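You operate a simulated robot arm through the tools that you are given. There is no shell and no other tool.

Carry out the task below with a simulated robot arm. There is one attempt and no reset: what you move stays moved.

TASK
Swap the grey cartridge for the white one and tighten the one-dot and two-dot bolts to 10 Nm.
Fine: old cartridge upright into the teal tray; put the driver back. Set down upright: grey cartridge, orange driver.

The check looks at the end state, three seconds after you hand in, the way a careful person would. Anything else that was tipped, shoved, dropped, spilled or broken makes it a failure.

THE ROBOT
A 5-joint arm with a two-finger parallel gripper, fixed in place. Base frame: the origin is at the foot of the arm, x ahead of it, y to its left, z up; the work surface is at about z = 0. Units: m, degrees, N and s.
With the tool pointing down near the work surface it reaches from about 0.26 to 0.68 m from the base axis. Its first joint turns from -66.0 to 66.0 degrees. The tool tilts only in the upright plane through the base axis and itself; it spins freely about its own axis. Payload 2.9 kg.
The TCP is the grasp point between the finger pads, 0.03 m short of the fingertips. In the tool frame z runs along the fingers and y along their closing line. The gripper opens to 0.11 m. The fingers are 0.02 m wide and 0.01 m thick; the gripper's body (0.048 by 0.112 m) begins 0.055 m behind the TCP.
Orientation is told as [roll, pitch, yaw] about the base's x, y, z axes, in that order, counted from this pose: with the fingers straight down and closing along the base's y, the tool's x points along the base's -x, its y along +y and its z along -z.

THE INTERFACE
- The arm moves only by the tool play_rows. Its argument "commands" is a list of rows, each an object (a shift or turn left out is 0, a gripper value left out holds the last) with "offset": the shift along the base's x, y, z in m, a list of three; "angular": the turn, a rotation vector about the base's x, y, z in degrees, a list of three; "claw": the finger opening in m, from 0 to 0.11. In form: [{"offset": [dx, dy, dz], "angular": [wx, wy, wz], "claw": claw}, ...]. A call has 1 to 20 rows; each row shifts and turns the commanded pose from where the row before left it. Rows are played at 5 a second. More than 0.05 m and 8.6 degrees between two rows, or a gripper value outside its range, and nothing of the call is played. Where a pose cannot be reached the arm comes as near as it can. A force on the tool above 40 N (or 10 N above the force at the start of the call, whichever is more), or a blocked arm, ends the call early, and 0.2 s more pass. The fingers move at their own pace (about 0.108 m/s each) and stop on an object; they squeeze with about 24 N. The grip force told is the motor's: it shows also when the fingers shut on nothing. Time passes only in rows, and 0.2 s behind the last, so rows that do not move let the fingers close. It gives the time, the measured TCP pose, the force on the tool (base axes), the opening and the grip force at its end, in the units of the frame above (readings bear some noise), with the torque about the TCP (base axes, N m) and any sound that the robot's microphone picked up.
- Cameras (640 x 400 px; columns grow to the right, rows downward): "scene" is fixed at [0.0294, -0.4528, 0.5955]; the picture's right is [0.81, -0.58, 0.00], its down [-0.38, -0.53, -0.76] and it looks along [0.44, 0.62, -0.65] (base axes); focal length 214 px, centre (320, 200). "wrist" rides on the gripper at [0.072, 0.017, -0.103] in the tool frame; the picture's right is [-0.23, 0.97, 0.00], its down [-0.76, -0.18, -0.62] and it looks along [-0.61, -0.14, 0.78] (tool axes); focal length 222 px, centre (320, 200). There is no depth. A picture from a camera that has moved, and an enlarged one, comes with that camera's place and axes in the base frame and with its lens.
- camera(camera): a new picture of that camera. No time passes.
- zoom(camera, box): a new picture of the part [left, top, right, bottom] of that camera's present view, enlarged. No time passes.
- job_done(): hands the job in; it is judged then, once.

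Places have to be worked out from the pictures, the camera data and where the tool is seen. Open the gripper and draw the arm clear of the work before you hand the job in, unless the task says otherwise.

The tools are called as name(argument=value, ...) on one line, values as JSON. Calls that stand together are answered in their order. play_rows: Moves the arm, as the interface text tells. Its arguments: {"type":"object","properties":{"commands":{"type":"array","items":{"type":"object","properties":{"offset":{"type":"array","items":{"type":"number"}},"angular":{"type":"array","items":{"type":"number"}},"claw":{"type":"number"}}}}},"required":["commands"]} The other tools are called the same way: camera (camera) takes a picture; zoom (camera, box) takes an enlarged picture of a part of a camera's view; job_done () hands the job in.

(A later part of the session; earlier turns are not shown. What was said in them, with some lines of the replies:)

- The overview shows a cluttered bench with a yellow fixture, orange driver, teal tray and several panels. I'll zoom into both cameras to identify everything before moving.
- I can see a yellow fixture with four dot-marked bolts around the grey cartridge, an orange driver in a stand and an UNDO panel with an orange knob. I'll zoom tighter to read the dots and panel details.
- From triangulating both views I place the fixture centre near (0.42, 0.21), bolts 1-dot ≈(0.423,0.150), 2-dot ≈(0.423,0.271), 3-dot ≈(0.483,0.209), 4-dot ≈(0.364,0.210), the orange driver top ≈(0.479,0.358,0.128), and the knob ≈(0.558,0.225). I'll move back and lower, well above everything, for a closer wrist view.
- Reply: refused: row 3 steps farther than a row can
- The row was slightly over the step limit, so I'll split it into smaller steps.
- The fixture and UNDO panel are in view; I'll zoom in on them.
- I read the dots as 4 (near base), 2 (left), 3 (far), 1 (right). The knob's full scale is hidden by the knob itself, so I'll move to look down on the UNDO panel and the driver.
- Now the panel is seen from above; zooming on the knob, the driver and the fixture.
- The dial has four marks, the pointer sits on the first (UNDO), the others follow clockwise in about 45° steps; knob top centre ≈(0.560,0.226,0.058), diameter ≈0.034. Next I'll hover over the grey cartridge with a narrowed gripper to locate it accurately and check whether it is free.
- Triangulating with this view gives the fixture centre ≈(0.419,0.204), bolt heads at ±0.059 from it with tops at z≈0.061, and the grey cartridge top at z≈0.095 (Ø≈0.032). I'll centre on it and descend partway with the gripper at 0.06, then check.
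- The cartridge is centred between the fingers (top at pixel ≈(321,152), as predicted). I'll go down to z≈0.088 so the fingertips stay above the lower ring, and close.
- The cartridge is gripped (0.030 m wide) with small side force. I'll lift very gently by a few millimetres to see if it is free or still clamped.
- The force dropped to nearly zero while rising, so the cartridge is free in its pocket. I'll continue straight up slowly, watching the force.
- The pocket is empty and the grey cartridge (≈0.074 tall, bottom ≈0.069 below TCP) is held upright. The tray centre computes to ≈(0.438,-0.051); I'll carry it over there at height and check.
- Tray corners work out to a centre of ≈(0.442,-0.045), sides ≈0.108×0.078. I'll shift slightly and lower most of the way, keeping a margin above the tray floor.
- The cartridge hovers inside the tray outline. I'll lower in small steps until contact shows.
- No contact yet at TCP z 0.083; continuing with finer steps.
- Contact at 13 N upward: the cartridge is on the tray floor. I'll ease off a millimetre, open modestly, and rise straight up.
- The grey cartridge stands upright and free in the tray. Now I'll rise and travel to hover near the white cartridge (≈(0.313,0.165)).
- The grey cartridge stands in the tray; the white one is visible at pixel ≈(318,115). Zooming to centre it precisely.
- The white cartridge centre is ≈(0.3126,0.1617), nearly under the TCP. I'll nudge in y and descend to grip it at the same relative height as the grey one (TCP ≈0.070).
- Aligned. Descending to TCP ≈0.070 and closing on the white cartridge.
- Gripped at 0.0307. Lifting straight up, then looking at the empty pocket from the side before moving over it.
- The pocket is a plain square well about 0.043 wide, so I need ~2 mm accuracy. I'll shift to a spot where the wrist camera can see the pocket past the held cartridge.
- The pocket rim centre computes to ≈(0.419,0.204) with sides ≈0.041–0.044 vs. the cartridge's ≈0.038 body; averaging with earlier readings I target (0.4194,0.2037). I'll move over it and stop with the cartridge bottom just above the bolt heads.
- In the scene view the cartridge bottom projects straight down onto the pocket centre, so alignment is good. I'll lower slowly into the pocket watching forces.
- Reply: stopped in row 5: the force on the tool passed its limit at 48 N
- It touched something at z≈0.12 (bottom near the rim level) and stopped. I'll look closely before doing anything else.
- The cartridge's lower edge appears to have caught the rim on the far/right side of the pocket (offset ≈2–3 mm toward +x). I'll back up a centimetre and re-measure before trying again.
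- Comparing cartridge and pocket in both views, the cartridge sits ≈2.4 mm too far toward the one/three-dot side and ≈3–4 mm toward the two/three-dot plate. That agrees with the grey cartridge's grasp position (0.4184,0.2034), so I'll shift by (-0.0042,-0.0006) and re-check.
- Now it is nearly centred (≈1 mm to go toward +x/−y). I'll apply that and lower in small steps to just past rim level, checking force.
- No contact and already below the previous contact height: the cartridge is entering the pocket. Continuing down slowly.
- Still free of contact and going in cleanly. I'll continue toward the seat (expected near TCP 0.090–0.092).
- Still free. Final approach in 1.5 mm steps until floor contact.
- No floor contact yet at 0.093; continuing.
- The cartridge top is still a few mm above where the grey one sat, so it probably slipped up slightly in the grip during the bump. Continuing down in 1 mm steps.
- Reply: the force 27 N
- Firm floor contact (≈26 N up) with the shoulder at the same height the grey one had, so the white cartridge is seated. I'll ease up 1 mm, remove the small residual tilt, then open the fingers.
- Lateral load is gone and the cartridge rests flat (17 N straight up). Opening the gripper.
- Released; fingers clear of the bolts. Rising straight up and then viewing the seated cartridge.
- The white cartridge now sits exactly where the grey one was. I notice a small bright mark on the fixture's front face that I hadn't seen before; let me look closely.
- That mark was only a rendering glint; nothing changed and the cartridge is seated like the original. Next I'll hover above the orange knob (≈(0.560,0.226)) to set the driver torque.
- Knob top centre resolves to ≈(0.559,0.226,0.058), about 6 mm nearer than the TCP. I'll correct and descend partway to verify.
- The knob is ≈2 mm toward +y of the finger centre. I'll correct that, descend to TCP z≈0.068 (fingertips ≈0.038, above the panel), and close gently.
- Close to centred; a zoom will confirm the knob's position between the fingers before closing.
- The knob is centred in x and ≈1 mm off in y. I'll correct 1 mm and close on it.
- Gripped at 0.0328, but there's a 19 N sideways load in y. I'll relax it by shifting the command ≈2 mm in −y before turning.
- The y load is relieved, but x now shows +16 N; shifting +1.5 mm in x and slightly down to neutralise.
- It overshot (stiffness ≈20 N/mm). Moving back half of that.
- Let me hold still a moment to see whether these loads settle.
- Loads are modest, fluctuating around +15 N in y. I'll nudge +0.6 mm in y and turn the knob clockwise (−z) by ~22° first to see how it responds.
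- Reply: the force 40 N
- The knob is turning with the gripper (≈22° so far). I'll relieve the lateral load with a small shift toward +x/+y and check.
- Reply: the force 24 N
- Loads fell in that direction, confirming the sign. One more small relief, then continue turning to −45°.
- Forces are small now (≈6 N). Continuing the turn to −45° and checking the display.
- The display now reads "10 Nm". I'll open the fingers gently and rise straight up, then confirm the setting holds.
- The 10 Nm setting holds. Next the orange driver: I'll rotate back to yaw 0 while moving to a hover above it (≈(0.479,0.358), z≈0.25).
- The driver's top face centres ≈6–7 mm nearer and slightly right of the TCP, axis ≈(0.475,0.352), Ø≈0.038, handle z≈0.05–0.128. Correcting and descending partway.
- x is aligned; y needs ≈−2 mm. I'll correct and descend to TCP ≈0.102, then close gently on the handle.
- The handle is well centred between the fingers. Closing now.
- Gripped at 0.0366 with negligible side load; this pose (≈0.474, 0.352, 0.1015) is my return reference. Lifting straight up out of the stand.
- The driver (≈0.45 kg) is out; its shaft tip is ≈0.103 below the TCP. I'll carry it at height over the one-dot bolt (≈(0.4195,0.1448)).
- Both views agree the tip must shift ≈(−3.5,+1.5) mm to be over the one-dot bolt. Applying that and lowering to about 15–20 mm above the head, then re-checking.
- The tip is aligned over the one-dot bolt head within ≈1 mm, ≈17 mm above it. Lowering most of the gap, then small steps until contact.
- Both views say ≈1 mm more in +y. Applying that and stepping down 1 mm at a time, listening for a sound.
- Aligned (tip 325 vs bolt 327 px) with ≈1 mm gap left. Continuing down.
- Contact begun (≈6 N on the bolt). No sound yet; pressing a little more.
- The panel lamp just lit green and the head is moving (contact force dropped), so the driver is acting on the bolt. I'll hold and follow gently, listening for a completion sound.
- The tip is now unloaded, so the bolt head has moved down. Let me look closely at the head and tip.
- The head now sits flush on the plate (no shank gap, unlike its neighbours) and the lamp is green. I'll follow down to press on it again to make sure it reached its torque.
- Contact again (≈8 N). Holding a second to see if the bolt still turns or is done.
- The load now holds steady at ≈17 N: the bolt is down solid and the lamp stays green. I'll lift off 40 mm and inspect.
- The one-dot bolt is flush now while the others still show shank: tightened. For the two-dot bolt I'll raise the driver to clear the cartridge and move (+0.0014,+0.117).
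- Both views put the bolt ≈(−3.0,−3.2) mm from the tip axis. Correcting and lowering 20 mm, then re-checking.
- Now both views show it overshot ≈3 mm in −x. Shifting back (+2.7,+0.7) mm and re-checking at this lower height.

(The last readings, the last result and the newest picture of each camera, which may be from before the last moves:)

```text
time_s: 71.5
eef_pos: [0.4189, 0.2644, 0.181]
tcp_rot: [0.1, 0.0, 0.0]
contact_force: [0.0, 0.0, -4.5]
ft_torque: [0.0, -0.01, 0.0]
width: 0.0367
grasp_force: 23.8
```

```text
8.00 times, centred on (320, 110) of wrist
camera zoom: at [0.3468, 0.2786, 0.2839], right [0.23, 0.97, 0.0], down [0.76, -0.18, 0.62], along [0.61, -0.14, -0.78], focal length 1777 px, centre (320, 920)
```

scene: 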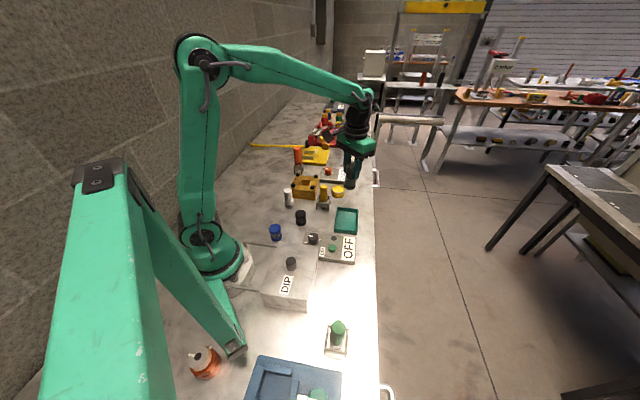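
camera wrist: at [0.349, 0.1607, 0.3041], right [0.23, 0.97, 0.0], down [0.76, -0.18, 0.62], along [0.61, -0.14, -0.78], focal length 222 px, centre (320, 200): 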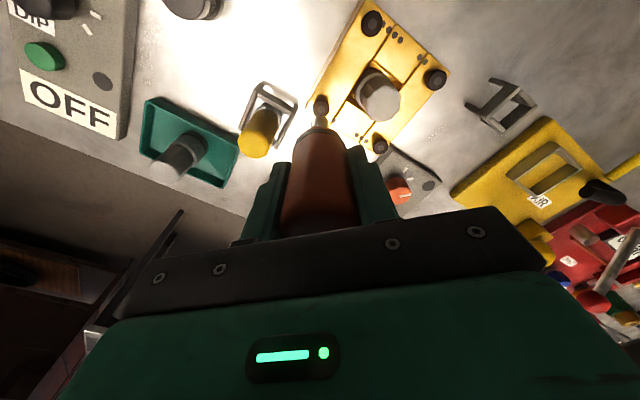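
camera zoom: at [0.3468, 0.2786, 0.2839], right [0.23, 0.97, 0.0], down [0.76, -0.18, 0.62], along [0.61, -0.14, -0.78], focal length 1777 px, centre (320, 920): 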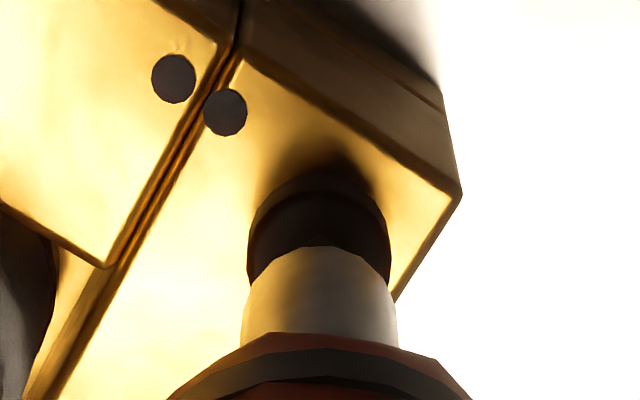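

Well aligned in both views now. Lowering 12 mm, then small steps.

play_rows(commands=[{"offset": [0, 0, -0.006]}, {"offset": [0, 0, -0.004]}, {"offset": [0, 0, -0.002]}, {"offset": [0, 0, 0]}])

zoom(camera="scene", box=[278, 160, 318, 185])

zoom(camera="wrist", box=[280, 85, 360, 135])

```text
time_s: 72.5
eef_pos: [0.4188, 0.2617, 0.1694]
tcp_rot: [0.0, 0.0, 0.0]
contact_force: [-0.3, -0.4, -4.6]
ft_torque: [0.01, 0.01, 0.04]
width: 0.0368
grasp_force: 23.9
```

```text
16.00 times, centred on (298, 172) of scene
camera zoom: at [0.0295, -0.4528, 0.5955], right [0.81, -0.58, 0.0], down [-0.38, -0.53, -0.76], along [0.44, 0.62, -0.65], focal length 3432 px, centre (672, 640)
```

zoom: 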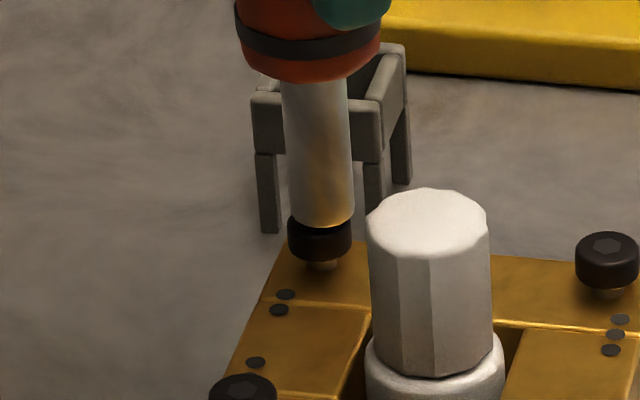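

```text
8.00 times, centred on (320, 110) of wrist
camera zoom: at [0.3467, 0.2777, 0.2721], right [0.23, 0.97, 0.0], down [0.76, -0.18, 0.62], along [0.61, -0.14, -0.78], focal length 1777 px, centre (320, 920)
```

zoom: 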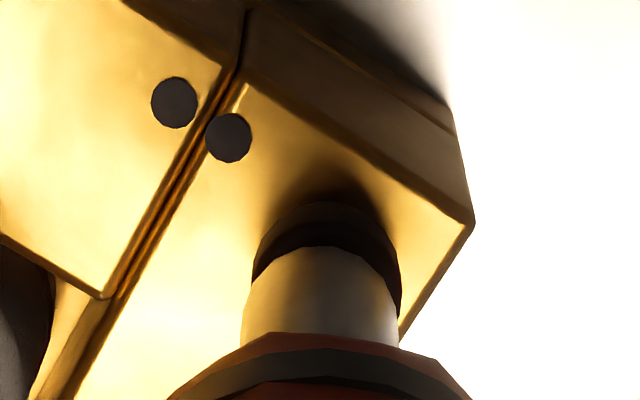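

Aligned similarly to the successful one-dot approach. Stepping down to contact.

play_rows(commands=[{"offset": [0, 0.0004, -0.001]}, {"offset": [0, 0, -0.001]}, {"offset": [0, 0, -0.001]}, {"offset": [0, 0, 0]}])

zoom(camera="scene", box=[284, 150, 348, 190])

```text
time_s: 73.5
eef_pos: [0.4177, 0.2622, 0.1669]
tcp_rot: [0.1, -0.1, 0.0]
contact_force: [0.5, -0.4, -4.4]
ft_torque: [0.0, 0.03, -0.01]
width: 0.0368
grasp_force: 24.0
```

```text
10.00 times, centred on (316, 170) of scene
camera zoom: at [0.0295, -0.4528, 0.5955], right [0.81, -0.58, 0.0], down [-0.38, -0.53, -0.76], along [0.44, 0.62, -0.65], focal length 2145 px, centre (360, 500)
```

zoom: 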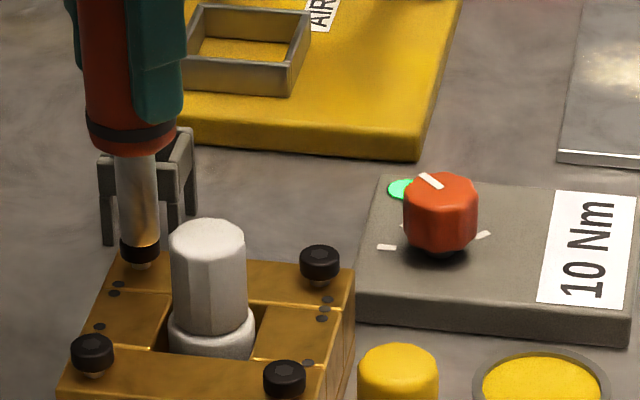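

No contact yet; continuing 1 mm at a time.

play_rows(commands=[{"offset": [0, 0, -0.001]}, {"offset": [0, 0, -0.001]}, {"offset": [0, 0, 0]}])

zoom(camera="scene", box=[284, 150, 348, 190])

```text
time_s: 74.3
eef_pos: [0.4192, 0.2623, 0.1644]
tcp_rot: [0.1, 0.0, 0.0]
contact_force: [-1.7, 1.1, 1.9]
ft_torque: [0.13, 0.21, 0.0]
width: 0.0366
grasp_force: 23.8
```

```text
10.00 times, centred on (316, 170) of scene
camera zoom: at [0.0294, -0.4528, 0.5955], right [0.81, -0.58, 0.0], down [-0.38, -0.53, -0.76], along [0.44, 0.62, -0.65], focal length 2145 px, centre (360, 500)
```

zoom: 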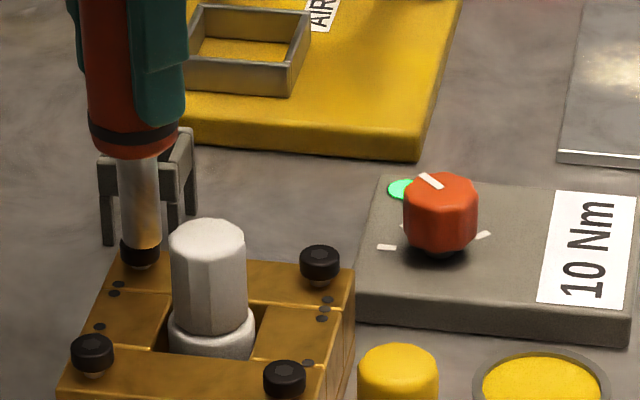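

Contact (≈6 N). Pressing another millimetre as before, then waiting.

play_rows(commands=[{"offset": [0, 0, -0.0005]}, {"offset": [0, 0, -0.0005]}, {"offset": [0, 0, 0]}, {"offset": [0, 0, 0]}, {"offset": [0, 0, 0]}, {"offset": [0, 0, 0]}])

zoom(camera="scene", box=[284, 150, 348, 190])

```text
time_s: 75.7
eef_pos: [0.4188, 0.2614, 0.1616]
tcp_rot: [0.0, 0.1, 0.0]
contact_force: [-1.0, -1.0, 0.9]
ft_torque: [-0.12, 0.15, -0.02]
width: 0.0367
grasp_force: 24.3
```

```text
10.00 times, centred on (316, 170) of scene
camera zoom: at [0.0294, -0.4528, 0.5955], right [0.81, -0.58, 0.0], down [-0.38, -0.53, -0.76], along [0.44, 0.62, -0.65], focal length 2145 px, centre (360, 500)
```

zoom: 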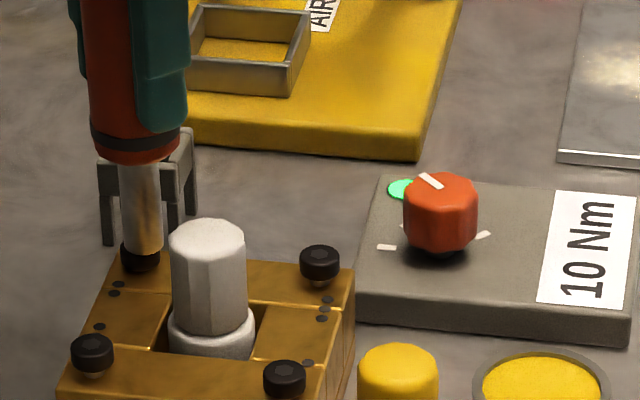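

The two-dot head has dropped toward the plate. I'll follow down and hold with firm contact as I did for the first bolt.

play_rows(commands=[{"offset": [0, 0, -0.0005]}, {"offset": [0, 0, -0.0005]}, {"offset": [0, 0, 0]}, {"offset": [0, 0, 0]}, {"offset": [0, 0, 0]}])

```text
time_s: 76.9
eef_pos: [0.4199, 0.2627, 0.1629]
tcp_rot: [0.0, 0.0, 0.1]
contact_force: [0.0, -0.7, 2.1]
ft_torque: [-0.16, 0.01, 0.02]
width: 0.0369
grasp_force: 24.6
```

play_rows(commands=[{"offset": [0, 0, -0.0005]}, {"offset": [0, 0, -0.0005]}, {"offset": [0, 0, 0]}, {"offset": [0, 0, 0]}, {"offset": [0, 0, 0]}, {"offset": [0, 0, 0]}])

zoom(camera="scene", box=[284, 150, 348, 190])

```text
time_s: 78.3
eef_pos: [0.4204, 0.2632, 0.1615]
tcp_rot: [0.0, 0.0, -0.2]
contact_force: [-2.9, -2.9, 12.8]
ft_torque: [-0.3, 0.33, -0.01]
width: 0.0365
grasp_force: 24.3
```

```text
10.00 times, centred on (316, 170) of scene
camera zoom: at [0.0294, -0.4528, 0.5955], right [0.81, -0.58, 0.0], down [-0.38, -0.53, -0.76], along [0.44, 0.62, -0.65], focal length 2145 px, centre (360, 500)
```

zoom: 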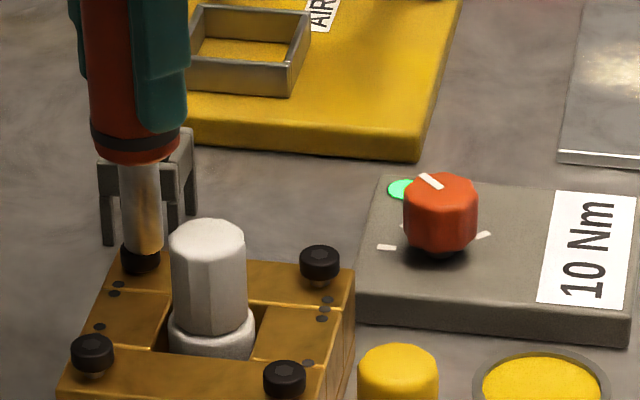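

Steady at ≈17 N, same as the first bolt. Lifting off to inspect both bolt heads and the lamp.

play_rows(commands=[{"offset": [0, 0, 0.003]}, {"offset": [0, 0, 0.017]}, {"offset": [0, 0, 0.035]}, {"offset": [0, 0, 0.03]}, {"offset": [0, 0, 0]}])

zoom(camera="scene", box=[288, 165, 328, 190])

zoom(camera="scene", box=[284, 150, 348, 190])

camera(camera="wrist")

```text
time_s: 79.5
eef_pos: [0.4171, 0.2621, 0.2494]
tcp_rot: [0.0, 0.0, 0.0]
contact_force: [0.7, -0.5, -4.7]
ft_torque: [-0.02, -0.02, 0.0]
width: 0.0367
grasp_force: 24.5
```

```text
16.00 times, centred on (308, 178) of scene
camera zoom: at [0.0294, -0.4528, 0.5955], right [0.81, -0.58, 0.0], down [-0.38, -0.53, -0.76], along [0.44, 0.62, -0.65], focal length 3432 px, centre (512, 560)
```

zoom: 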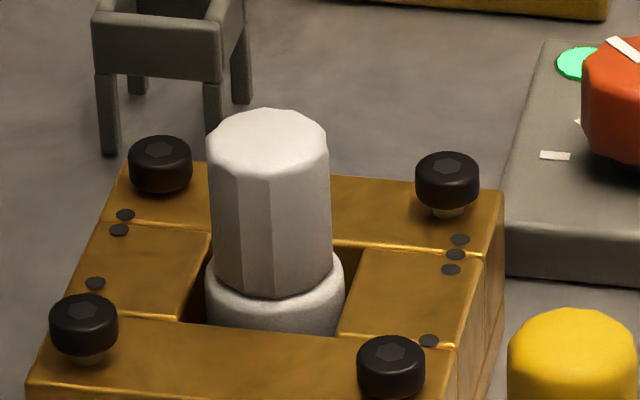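

```text
10.00 times, centred on (316, 170) of scene
camera zoom: at [0.0294, -0.4528, 0.5955], right [0.81, -0.58, 0.0], down [-0.38, -0.53, -0.76], along [0.44, 0.62, -0.65], focal length 2145 px, centre (360, 500)
```

zoom: 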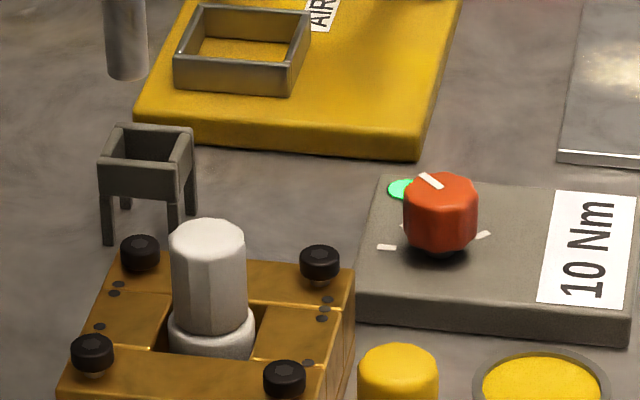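

```text
taken
camera wrist: at [0.3462, 0.2775, 0.3526], right [0.23, 0.97, 0.0], down [0.76, -0.18, 0.62], along [0.61, -0.14, -0.78], focal length 222 px, centre (320, 200)
```

wrist: 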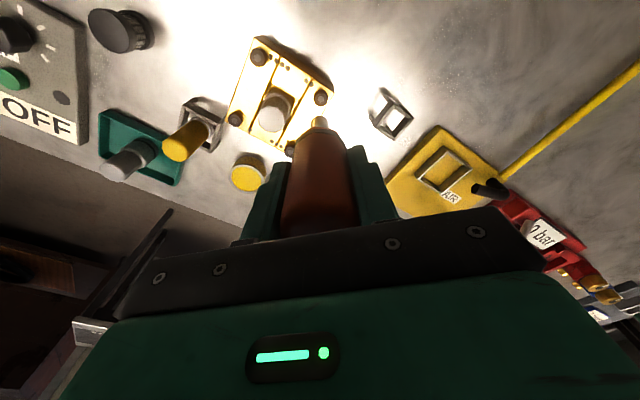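

Both the one-dot and two-dot heads are flush now and the lamp is green at 10 Nm. Time to put the driver back: summing my moves, the stand pose is (+0.0565,+0.0889) from here; moving over it at height.

play_rows(commands=[{"offset": [0.0188, 0.0296, 0]}, {"offset": [0.0188, 0.0296, 0]}, {"offset": [0.0189, 0.0297, 0]}, {"offset": [0, 0, 0]}, {"offset": [0, 0, 0]}])

camera(camera="wrist")

zoom(camera="wrist", box=[260, 60, 380, 135])

zoom(camera="scene", box=[266, 130, 330, 170])

```text
time_s: 80.7
eef_pos: [0.4758, 0.3503, 0.2459]
tcp_rot: [0.0, -0.1, 0.0]
contact_force: [-0.6, -1.1, -5.1]
ft_torque: [0.03, -0.02, 0.02]
width: 0.0367
grasp_force: 24.2
```

```text
taken
camera wrist: at [0.4042, 0.3656, 0.3499], right [0.23, 0.97, 0.0], down [0.76, -0.18, 0.62], along [0.61, -0.14, -0.78], focal length 222 px, centre (320, 200)
```

wrist: 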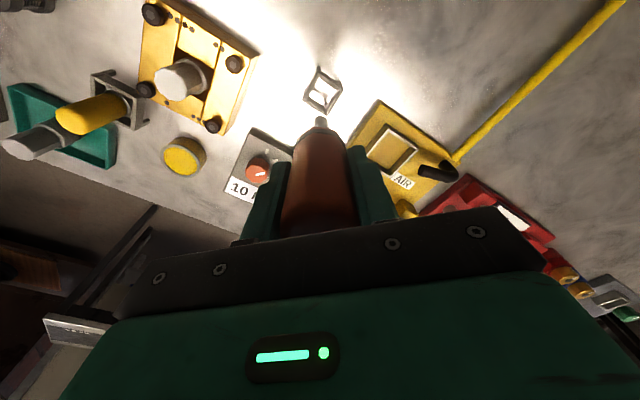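

```text
5.33 times, centred on (320, 98) of wrist
camera zoom: at [0.4042, 0.3656, 0.3499], right [0.23, 0.97, 0.0], down [0.76, -0.18, 0.62], along [0.61, -0.14, -0.78], focal length 1185 px, centre (320, 747)
```

zoom: 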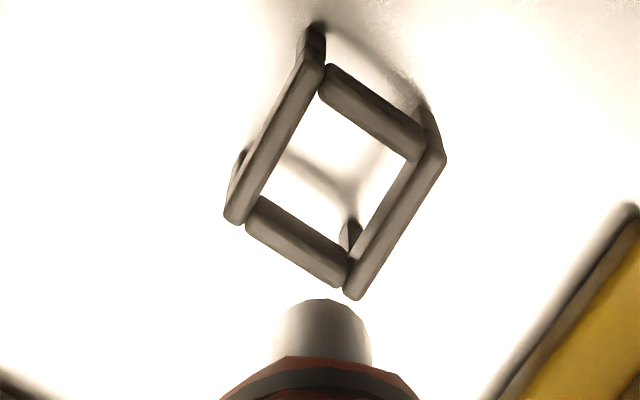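

```text
10.00 times, centred on (298, 150) of scene
camera zoom: at [0.0295, -0.4528, 0.5955], right [0.81, -0.58, 0.0], down [-0.38, -0.53, -0.76], along [0.44, 0.62, -0.65], focal length 2145 px, centre (540, 700)
```

zoom: 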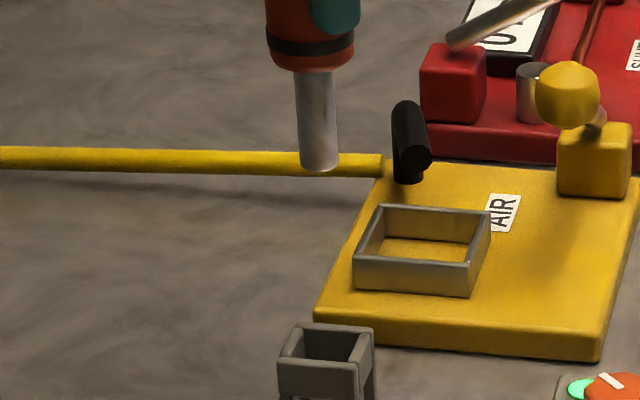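

The stand appears where it was relative to the tool when I lifted the driver out. I'll lower until the tip is just above the frame and check alignment in both views.

play_rows(commands=[{"offset": [0, 0, -0.03]}, {"offset": [0, 0, -0.03]}, {"offset": [0, 0, -0.02]}, {"offset": [0, 0, 0]}, {"offset": [0, 0, 0]}])

zoom(camera="wrist", box=[260, 70, 380, 145])

zoom(camera="scene", box=[270, 145, 310, 170])

```text
time_s: 81.9
eef_pos: [0.4758, 0.3506, 0.1659]
tcp_rot: [-0.1, 0.0, 0.0]
contact_force: [0.7, 0.0, -5.8]
ft_torque: [-0.02, 0.0, 0.02]
width: 0.0364
grasp_force: 23.8
```

```text
5.33 times, centred on (320, 108) of wrist
camera zoom: at [0.403, 0.3665, 0.2692], right [0.23, 0.97, 0.0], down [0.76, -0.18, 0.62], along [0.61, -0.14, -0.78], focal length 1185 px, centre (320, 693)
```

zoom: 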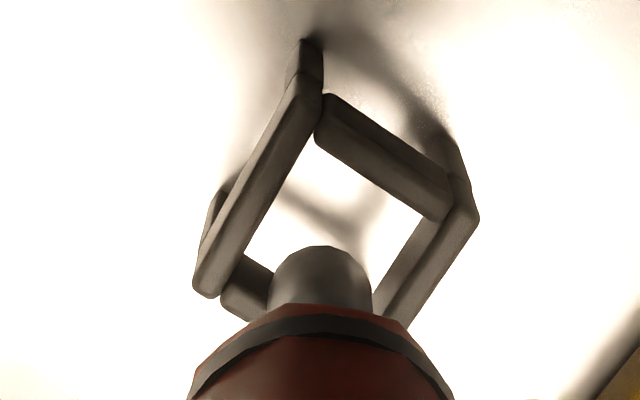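

```text
16.00 times, centred on (290, 158) of scene
camera zoom: at [0.0295, -0.4528, 0.5955], right [0.81, -0.58, 0.0], down [-0.38, -0.53, -0.76], along [0.44, 0.62, -0.65], focal length 3432 px, centre (800, 880)
```

zoom: 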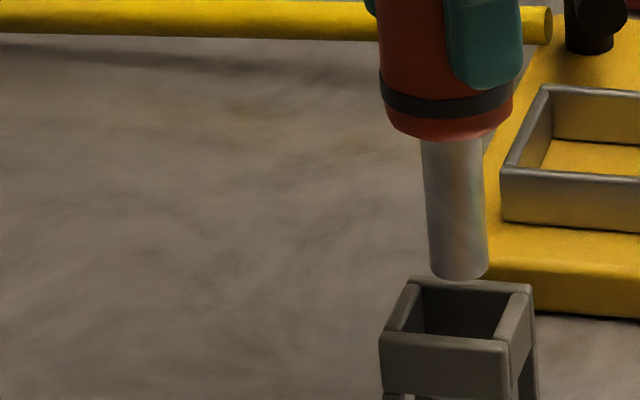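

The tip is over the opening but ≈2 mm off the original seat (both reading and scene view agree). Shifting (−1.8,+1.3) mm and lowering into the stand.

play_rows(commands=[{"offset": [-0.0018, 0.0013, 0]}, {"offset": [0, 0, -0.015]}, {"offset": [0, 0, -0.015]}, {"offset": [0, 0, -0.01]}, {"offset": [0, 0, 0]}, {"offset": [0, 0, 0]}])

zoom(camera="wrist", box=[260, 70, 380, 145])

zoom(camera="scene", box=[276, 150, 316, 175])

```text
time_s: 83.3
eef_pos: [0.474, 0.3531, 0.1255]
tcp_rot: [0.0, 0.0, 0.1]
contact_force: [0.2, -0.4, -4.2]
ft_torque: [-0.05, 0.0, 0.0]
width: 0.0365
grasp_force: 24.0
```

```text
5.33 times, centred on (320, 108) of wrist
camera zoom: at [0.4015, 0.3676, 0.2288], right [0.23, 0.97, 0.0], down [0.76, -0.18, 0.62], along [0.61, -0.14, -0.78], focal length 1185 px, centre (320, 693)
```

zoom: 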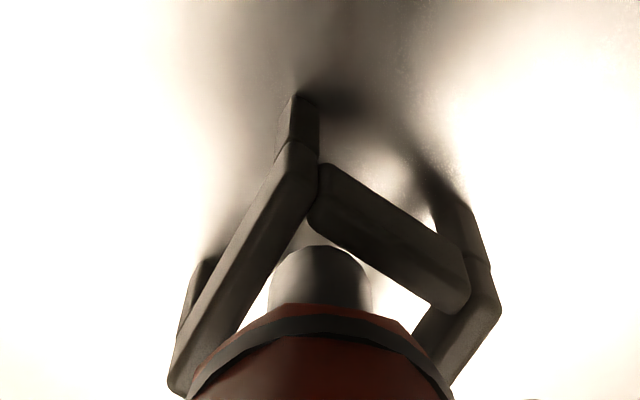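

```text
16.00 times, centred on (296, 162) of scene
camera zoom: at [0.0295, -0.4528, 0.5955], right [0.81, -0.58, 0.0], down [-0.38, -0.53, -0.76], along [0.44, 0.62, -0.65], focal length 3432 px, centre (704, 800)
```

zoom: 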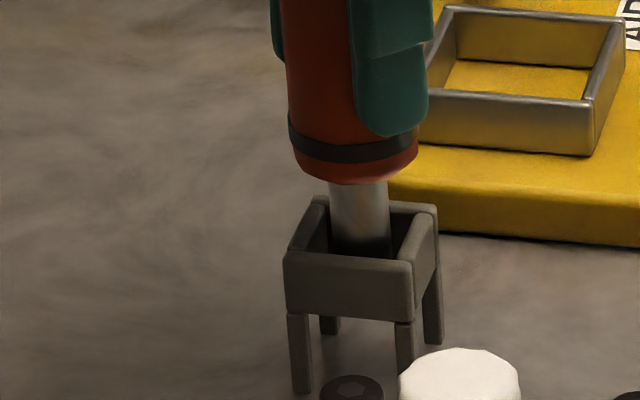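

The shaft is centred in the opening. Lowering the last ~2 cm gently until the handle rests on the frame.

play_rows(commands=[{"offset": [0, 0, -0.01]}, {"offset": [0, 0, -0.008]}, {"offset": [0, 0, -0.002]}, {"offset": [0, 0, 0]}])

zoom(camera="scene", box=[276, 150, 316, 175])

```text
time_s: 84.3
eef_pos: [0.474, 0.3514, 0.1061]
tcp_rot: [0.0, 0.1, 0.0]
contact_force: [0.1, -0.4, -5.2]
ft_torque: [0.02, 0.01, -0.04]
width: 0.0366
grasp_force: 24.2
```

```text
16.00 times, centred on (296, 162) of scene
camera zoom: at [0.0295, -0.4528, 0.5955], right [0.81, -0.58, 0.0], down [-0.38, -0.53, -0.76], along [0.44, 0.62, -0.65], focal length 3432 px, centre (704, 800)
```

zoom: 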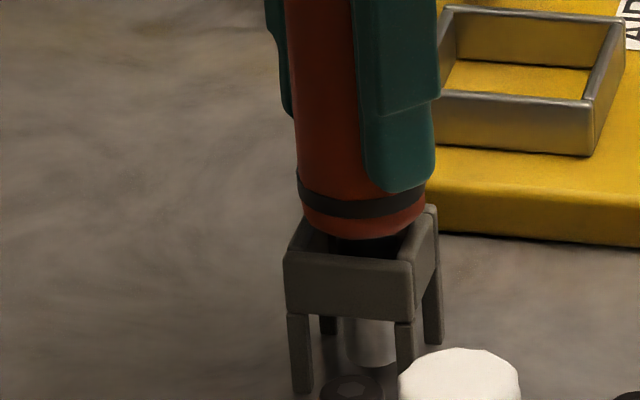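

Almost seated; finishing in 1 mm steps until the weight transfers.

play_rows(commands=[{"offset": [0, 0, -0.001]}, {"offset": [0, 0, -0.001]}, {"offset": [0, 0, -0.001]}, {"offset": [0, 0, 0]}])

```text
time_s: 85.3
eef_pos: [0.4744, 0.3524, 0.104]
tcp_rot: [0.0, -0.1, 0.0]
contact_force: [-0.1, 0.2, -4.3]
ft_torque: [0.02, 0.0, -0.01]
width: 0.0365
grasp_force: 23.8
```

play_rows(commands=[{"offset": [0, 0, -0.001]}, {"offset": [0, 0, -0.001]}, {"offset": [0, 0, 0]}])

zoom(camera="scene", box=[276, 150, 316, 175])

```text
time_s: 86.1
eef_pos: [0.4733, 0.3526, 0.1029]
tcp_rot: [0.1, 0.0, -0.1]
contact_force: [-1.1, -0.6, 0.4]
ft_torque: [-0.03, 0.1, 0.0]
width: 0.0366
grasp_force: 24.2
```

```text
16.00 times, centred on (296, 162) of scene
camera zoom: at [0.0294, -0.4528, 0.5955], right [0.81, -0.58, 0.0], down [-0.38, -0.53, -0.76], along [0.44, 0.62, -0.65], focal length 3432 px, centre (704, 800)
```

zoom: 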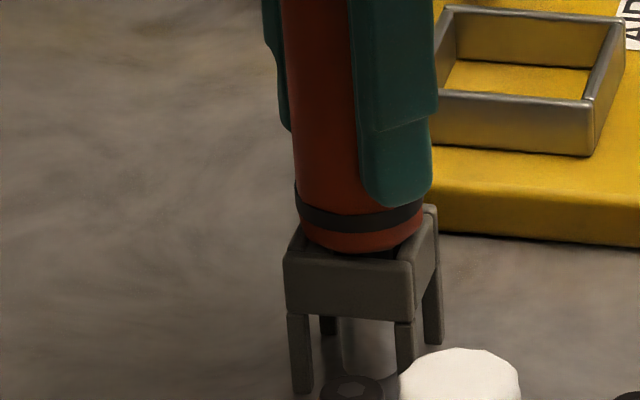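

Weight has transferred; but it may be ≈1 mm above its original seat. Pressing down slightly more to make sure it's fully seated.

play_rows(commands=[{"offset": [0, 0, -0.0005]}, {"offset": [0, 0, -0.0005]}, {"offset": [0, 0, 0]}])

```text
time_s: 86.9
eef_pos: [0.474, 0.3522, 0.1008]
tcp_rot: [0.0, -0.1, -0.1]
contact_force: [-3.6, -5.8, 15.3]
ft_torque: [-0.6, 0.32, -0.06]
width: 0.0363
grasp_force: 23.6
```

Solid seat now (≈20 N). Easing off and opening the fingers gently.

play_rows(commands=[{"offset": [0, 0, 0.0008]}, {"offset": [0, 0, 0]}, {"claw": 0.042}, {"claw": 0.05}, {"claw": 0.07}, {"offset": [0, 0, 0]}])

zoom(camera="scene", box=[270, 140, 334, 180])

camera(camera="wrist")

```text
time_s: 88.3
eef_pos: [0.4744, 0.3534, 0.1009]
tcp_rot: [0.0, 0.0, -0.1]
contact_force: [1.1, 1.2, -0.3]
ft_torque: [0.03, -0.03, 0.03]
width: 0.07
grasp_force: 0.0
```

```text
10.00 times, centred on (302, 160) of scene
camera zoom: at [0.0294, -0.4528, 0.5955], right [0.81, -0.58, 0.0], down [-0.38, -0.53, -0.76], along [0.44, 0.62, -0.65], focal length 2145 px, centre (500, 600)
```

zoom: 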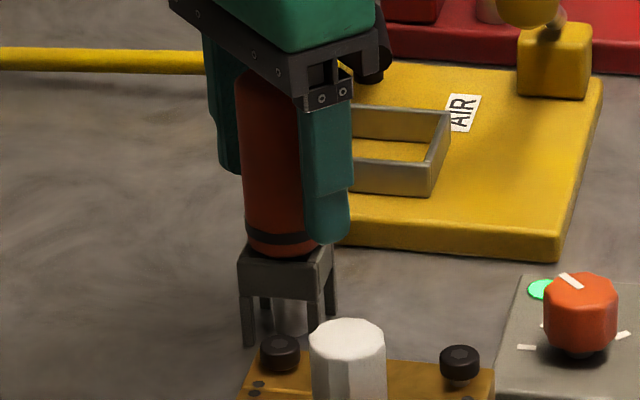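

```text
taken
camera wrist: at [0.4025, 0.3682, 0.2043], right [0.23, 0.97, 0.0], down [0.76, -0.18, 0.62], along [0.61, -0.14, -0.78], focal length 222 px, centre (320, 200)
```

wrist: 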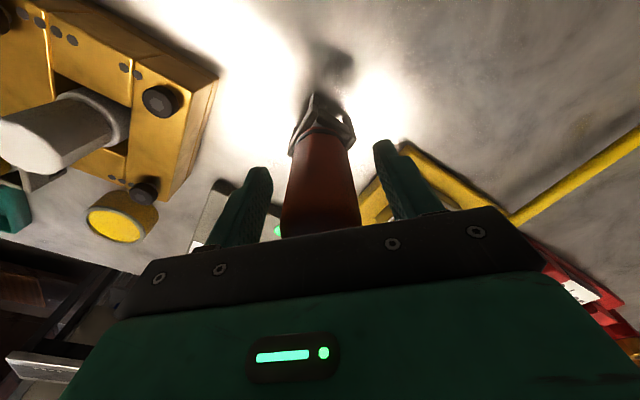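

The driver stands in its holder as originally. Rising straight up and then drawing the arm clear for a full inspection.

play_rows(commands=[{"offset": [0, 0, 0.02]}, {"offset": [0, 0, 0.04]}, {"offset": [0, 0, 0.045]}, {"offset": [0, 0, 0.045]}, {"offset": [0, 0, 0.045]}, {"offset": [-0.01, -0.03, 0.03]}, {"offset": [-0.01, -0.035, 0.03]}, {"offset": [-0.01, -0.04, 0.02]}, {"offset": [-0.01, -0.04, 0.02]}, {"offset": [-0.01, -0.04, 0.02]}, {"offset": [-0.01, -0.045, 0.01]}, {"offset": [-0.01, -0.045, 0]}, {"offset": [-0.01, -0.045, 0]}, {"offset": [0, 0, 0]}])

camera(camera="scene")

zoom(camera="scene", box=[256, 140, 384, 220])

zoom(camera="scene", box=[284, 150, 348, 190])

zoom(camera="scene", box=[240, 190, 368, 270])

camera(camera="wrist")

```text
time_s: 91.3
eef_pos: [0.396, 0.0311, 0.426]
tcp_rot: [0.0, -0.1, 0.1]
contact_force: [-0.7, -0.4, 0.4]
ft_torque: [0.02, -0.01, 0.01]
width: 0.07
grasp_force: 0.1
```

```text
taken
```

scene: 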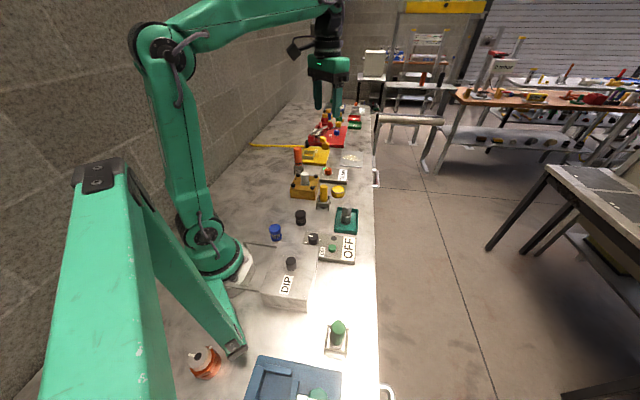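

```text
5.00 times, centred on (320, 180) of scene
camera zoom: at [0.0294, -0.4528, 0.5955], right [0.81, -0.58, 0.0], down [-0.38, -0.53, -0.76], along [0.44, 0.62, -0.65], focal length 1072 px, centre (320, 300)
```

zoom: 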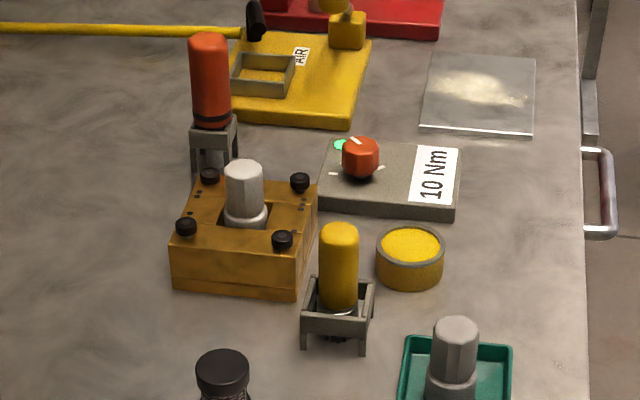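

```text
10.00 times, centred on (316, 170) of scene
camera zoom: at [0.0294, -0.4528, 0.5955], right [0.81, -0.58, 0.0], down [-0.38, -0.53, -0.76], along [0.44, 0.62, -0.65], focal length 2145 px, centre (360, 500)
```

zoom: 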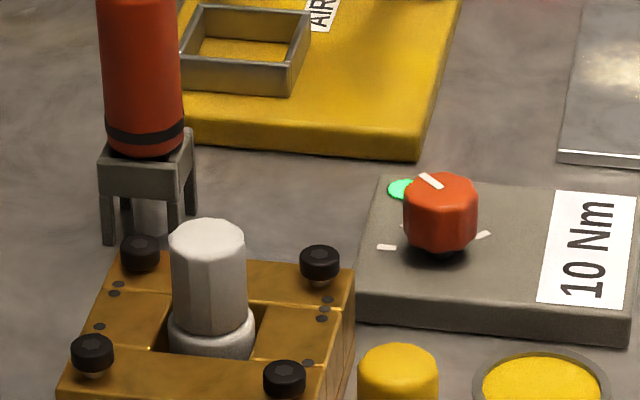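

```text
5.00 times, centred on (304, 230) of scene
camera zoom: at [0.0294, -0.4528, 0.5955], right [0.81, -0.58, 0.0], down [-0.38, -0.53, -0.76], along [0.44, 0.62, -0.65], focal length 1072 px, centre (400, 50)
```

zoom: 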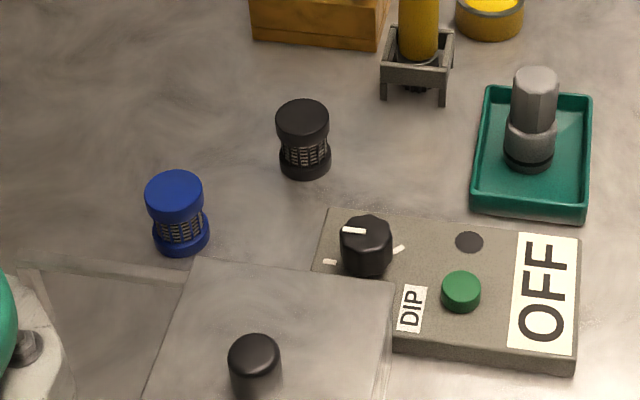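

```text
taken
camera wrist: at [0.3236, 0.0466, 0.528], right [0.23, 0.97, 0.0], down [0.76, -0.18, 0.62], along [0.61, -0.14, -0.78], focal length 222 px, centre (320, 200)
```

wrist: 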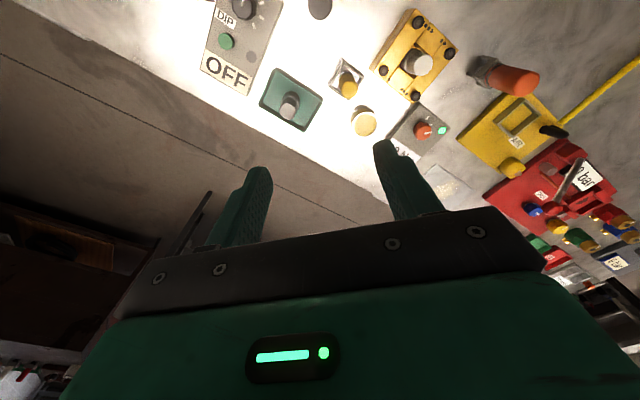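

Everything checks out: white cartridge seated at the grey one's height, one- and two-dot bolts flush, display 10 Nm with green lamp, grey cartridge upright in the teal tray, driver upright in its stand, nothing else displaced. I'll open the gripper fully and confirm it's still before handing in.

play_rows(commands=[{"claw": 0.11}, {"offset": [0, 0, 0.02]}, {"offset": [0, 0, 0]}])

zoom(camera="scene", box=[288, 165, 328, 190])

zoom(camera="wrist", box=[360, 5, 456, 105])

```text
time_s: 92.1
eef_pos: [0.395, 0.0317, 0.4439]
tcp_rot: [0.0, 0.0, 0.1]
contact_force: [0.0, 0.5, -0.1]
ft_torque: [0.0, -0.03, -0.02]
width: 0.1098
grasp_force: 0.1
```

```text
16.00 times, centred on (308, 178) of scene
camera zoom: at [0.0294, -0.4528, 0.5955], right [0.81, -0.58, 0.0], down [-0.38, -0.53, -0.76], along [0.44, 0.62, -0.65], focal length 3432 px, centre (512, 560)
```

zoom: 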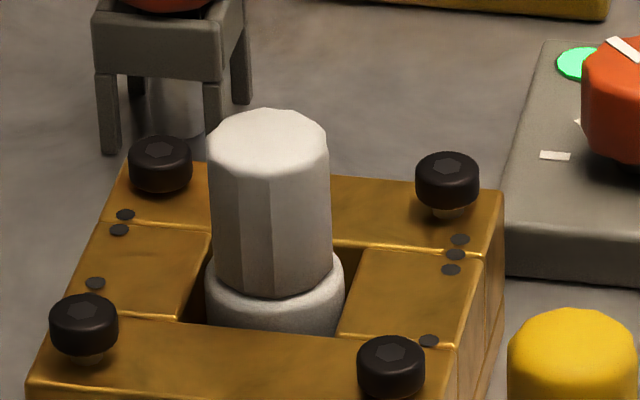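

```text
4.00 times, centred on (408, 55) of wrist
camera zoom: at [0.3231, 0.0467, 0.5475], right [0.23, 0.97, 0.0], down [0.76, -0.18, 0.62], along [0.61, -0.14, -0.78], focal length 888 px, centre (-32, 780)
```

zoom: 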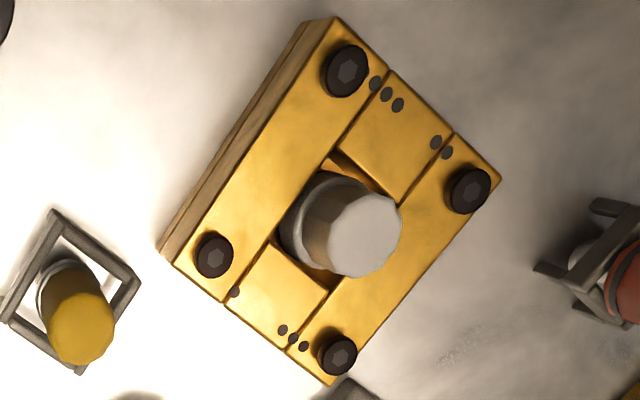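

The final views show the one-dot and two-dot bolts flush, the white cartridge seated, and the arm clear with the gripper open. Handing in.

job_done()

```text
The job is handed in.
```

The cartridge swap is finished and the job is handed in; I don't have the check's result.

- **Cartridges:** The white cartridge sits in the fixture at the height the grey one had. The grey one stands upright in the teal tray.
- **Bolts:** I set the panel to 10 Nm and drove the one-dot and two-dot bolts. Both heads are now flush with the plate. The lamp turned green on the one-dot bolt and stayed green through the two-dot bolt, so it gave no separate signal for the second. I heard no click on either.
- **Driver:** The orange driver is upright in its stand, in its original position.
- **Bump during insertion:** On the first try the white cartridge caught the pocket rim, and the arm stopped at 48 N. I backed off, re-centred it and it went in freely. I saw no damage or shift afterwards.
- **Left as is:** The three-dot and four-dot bolts are untouched and still stand proud. The panel knob is left at 10 Nm instead of UNDO.
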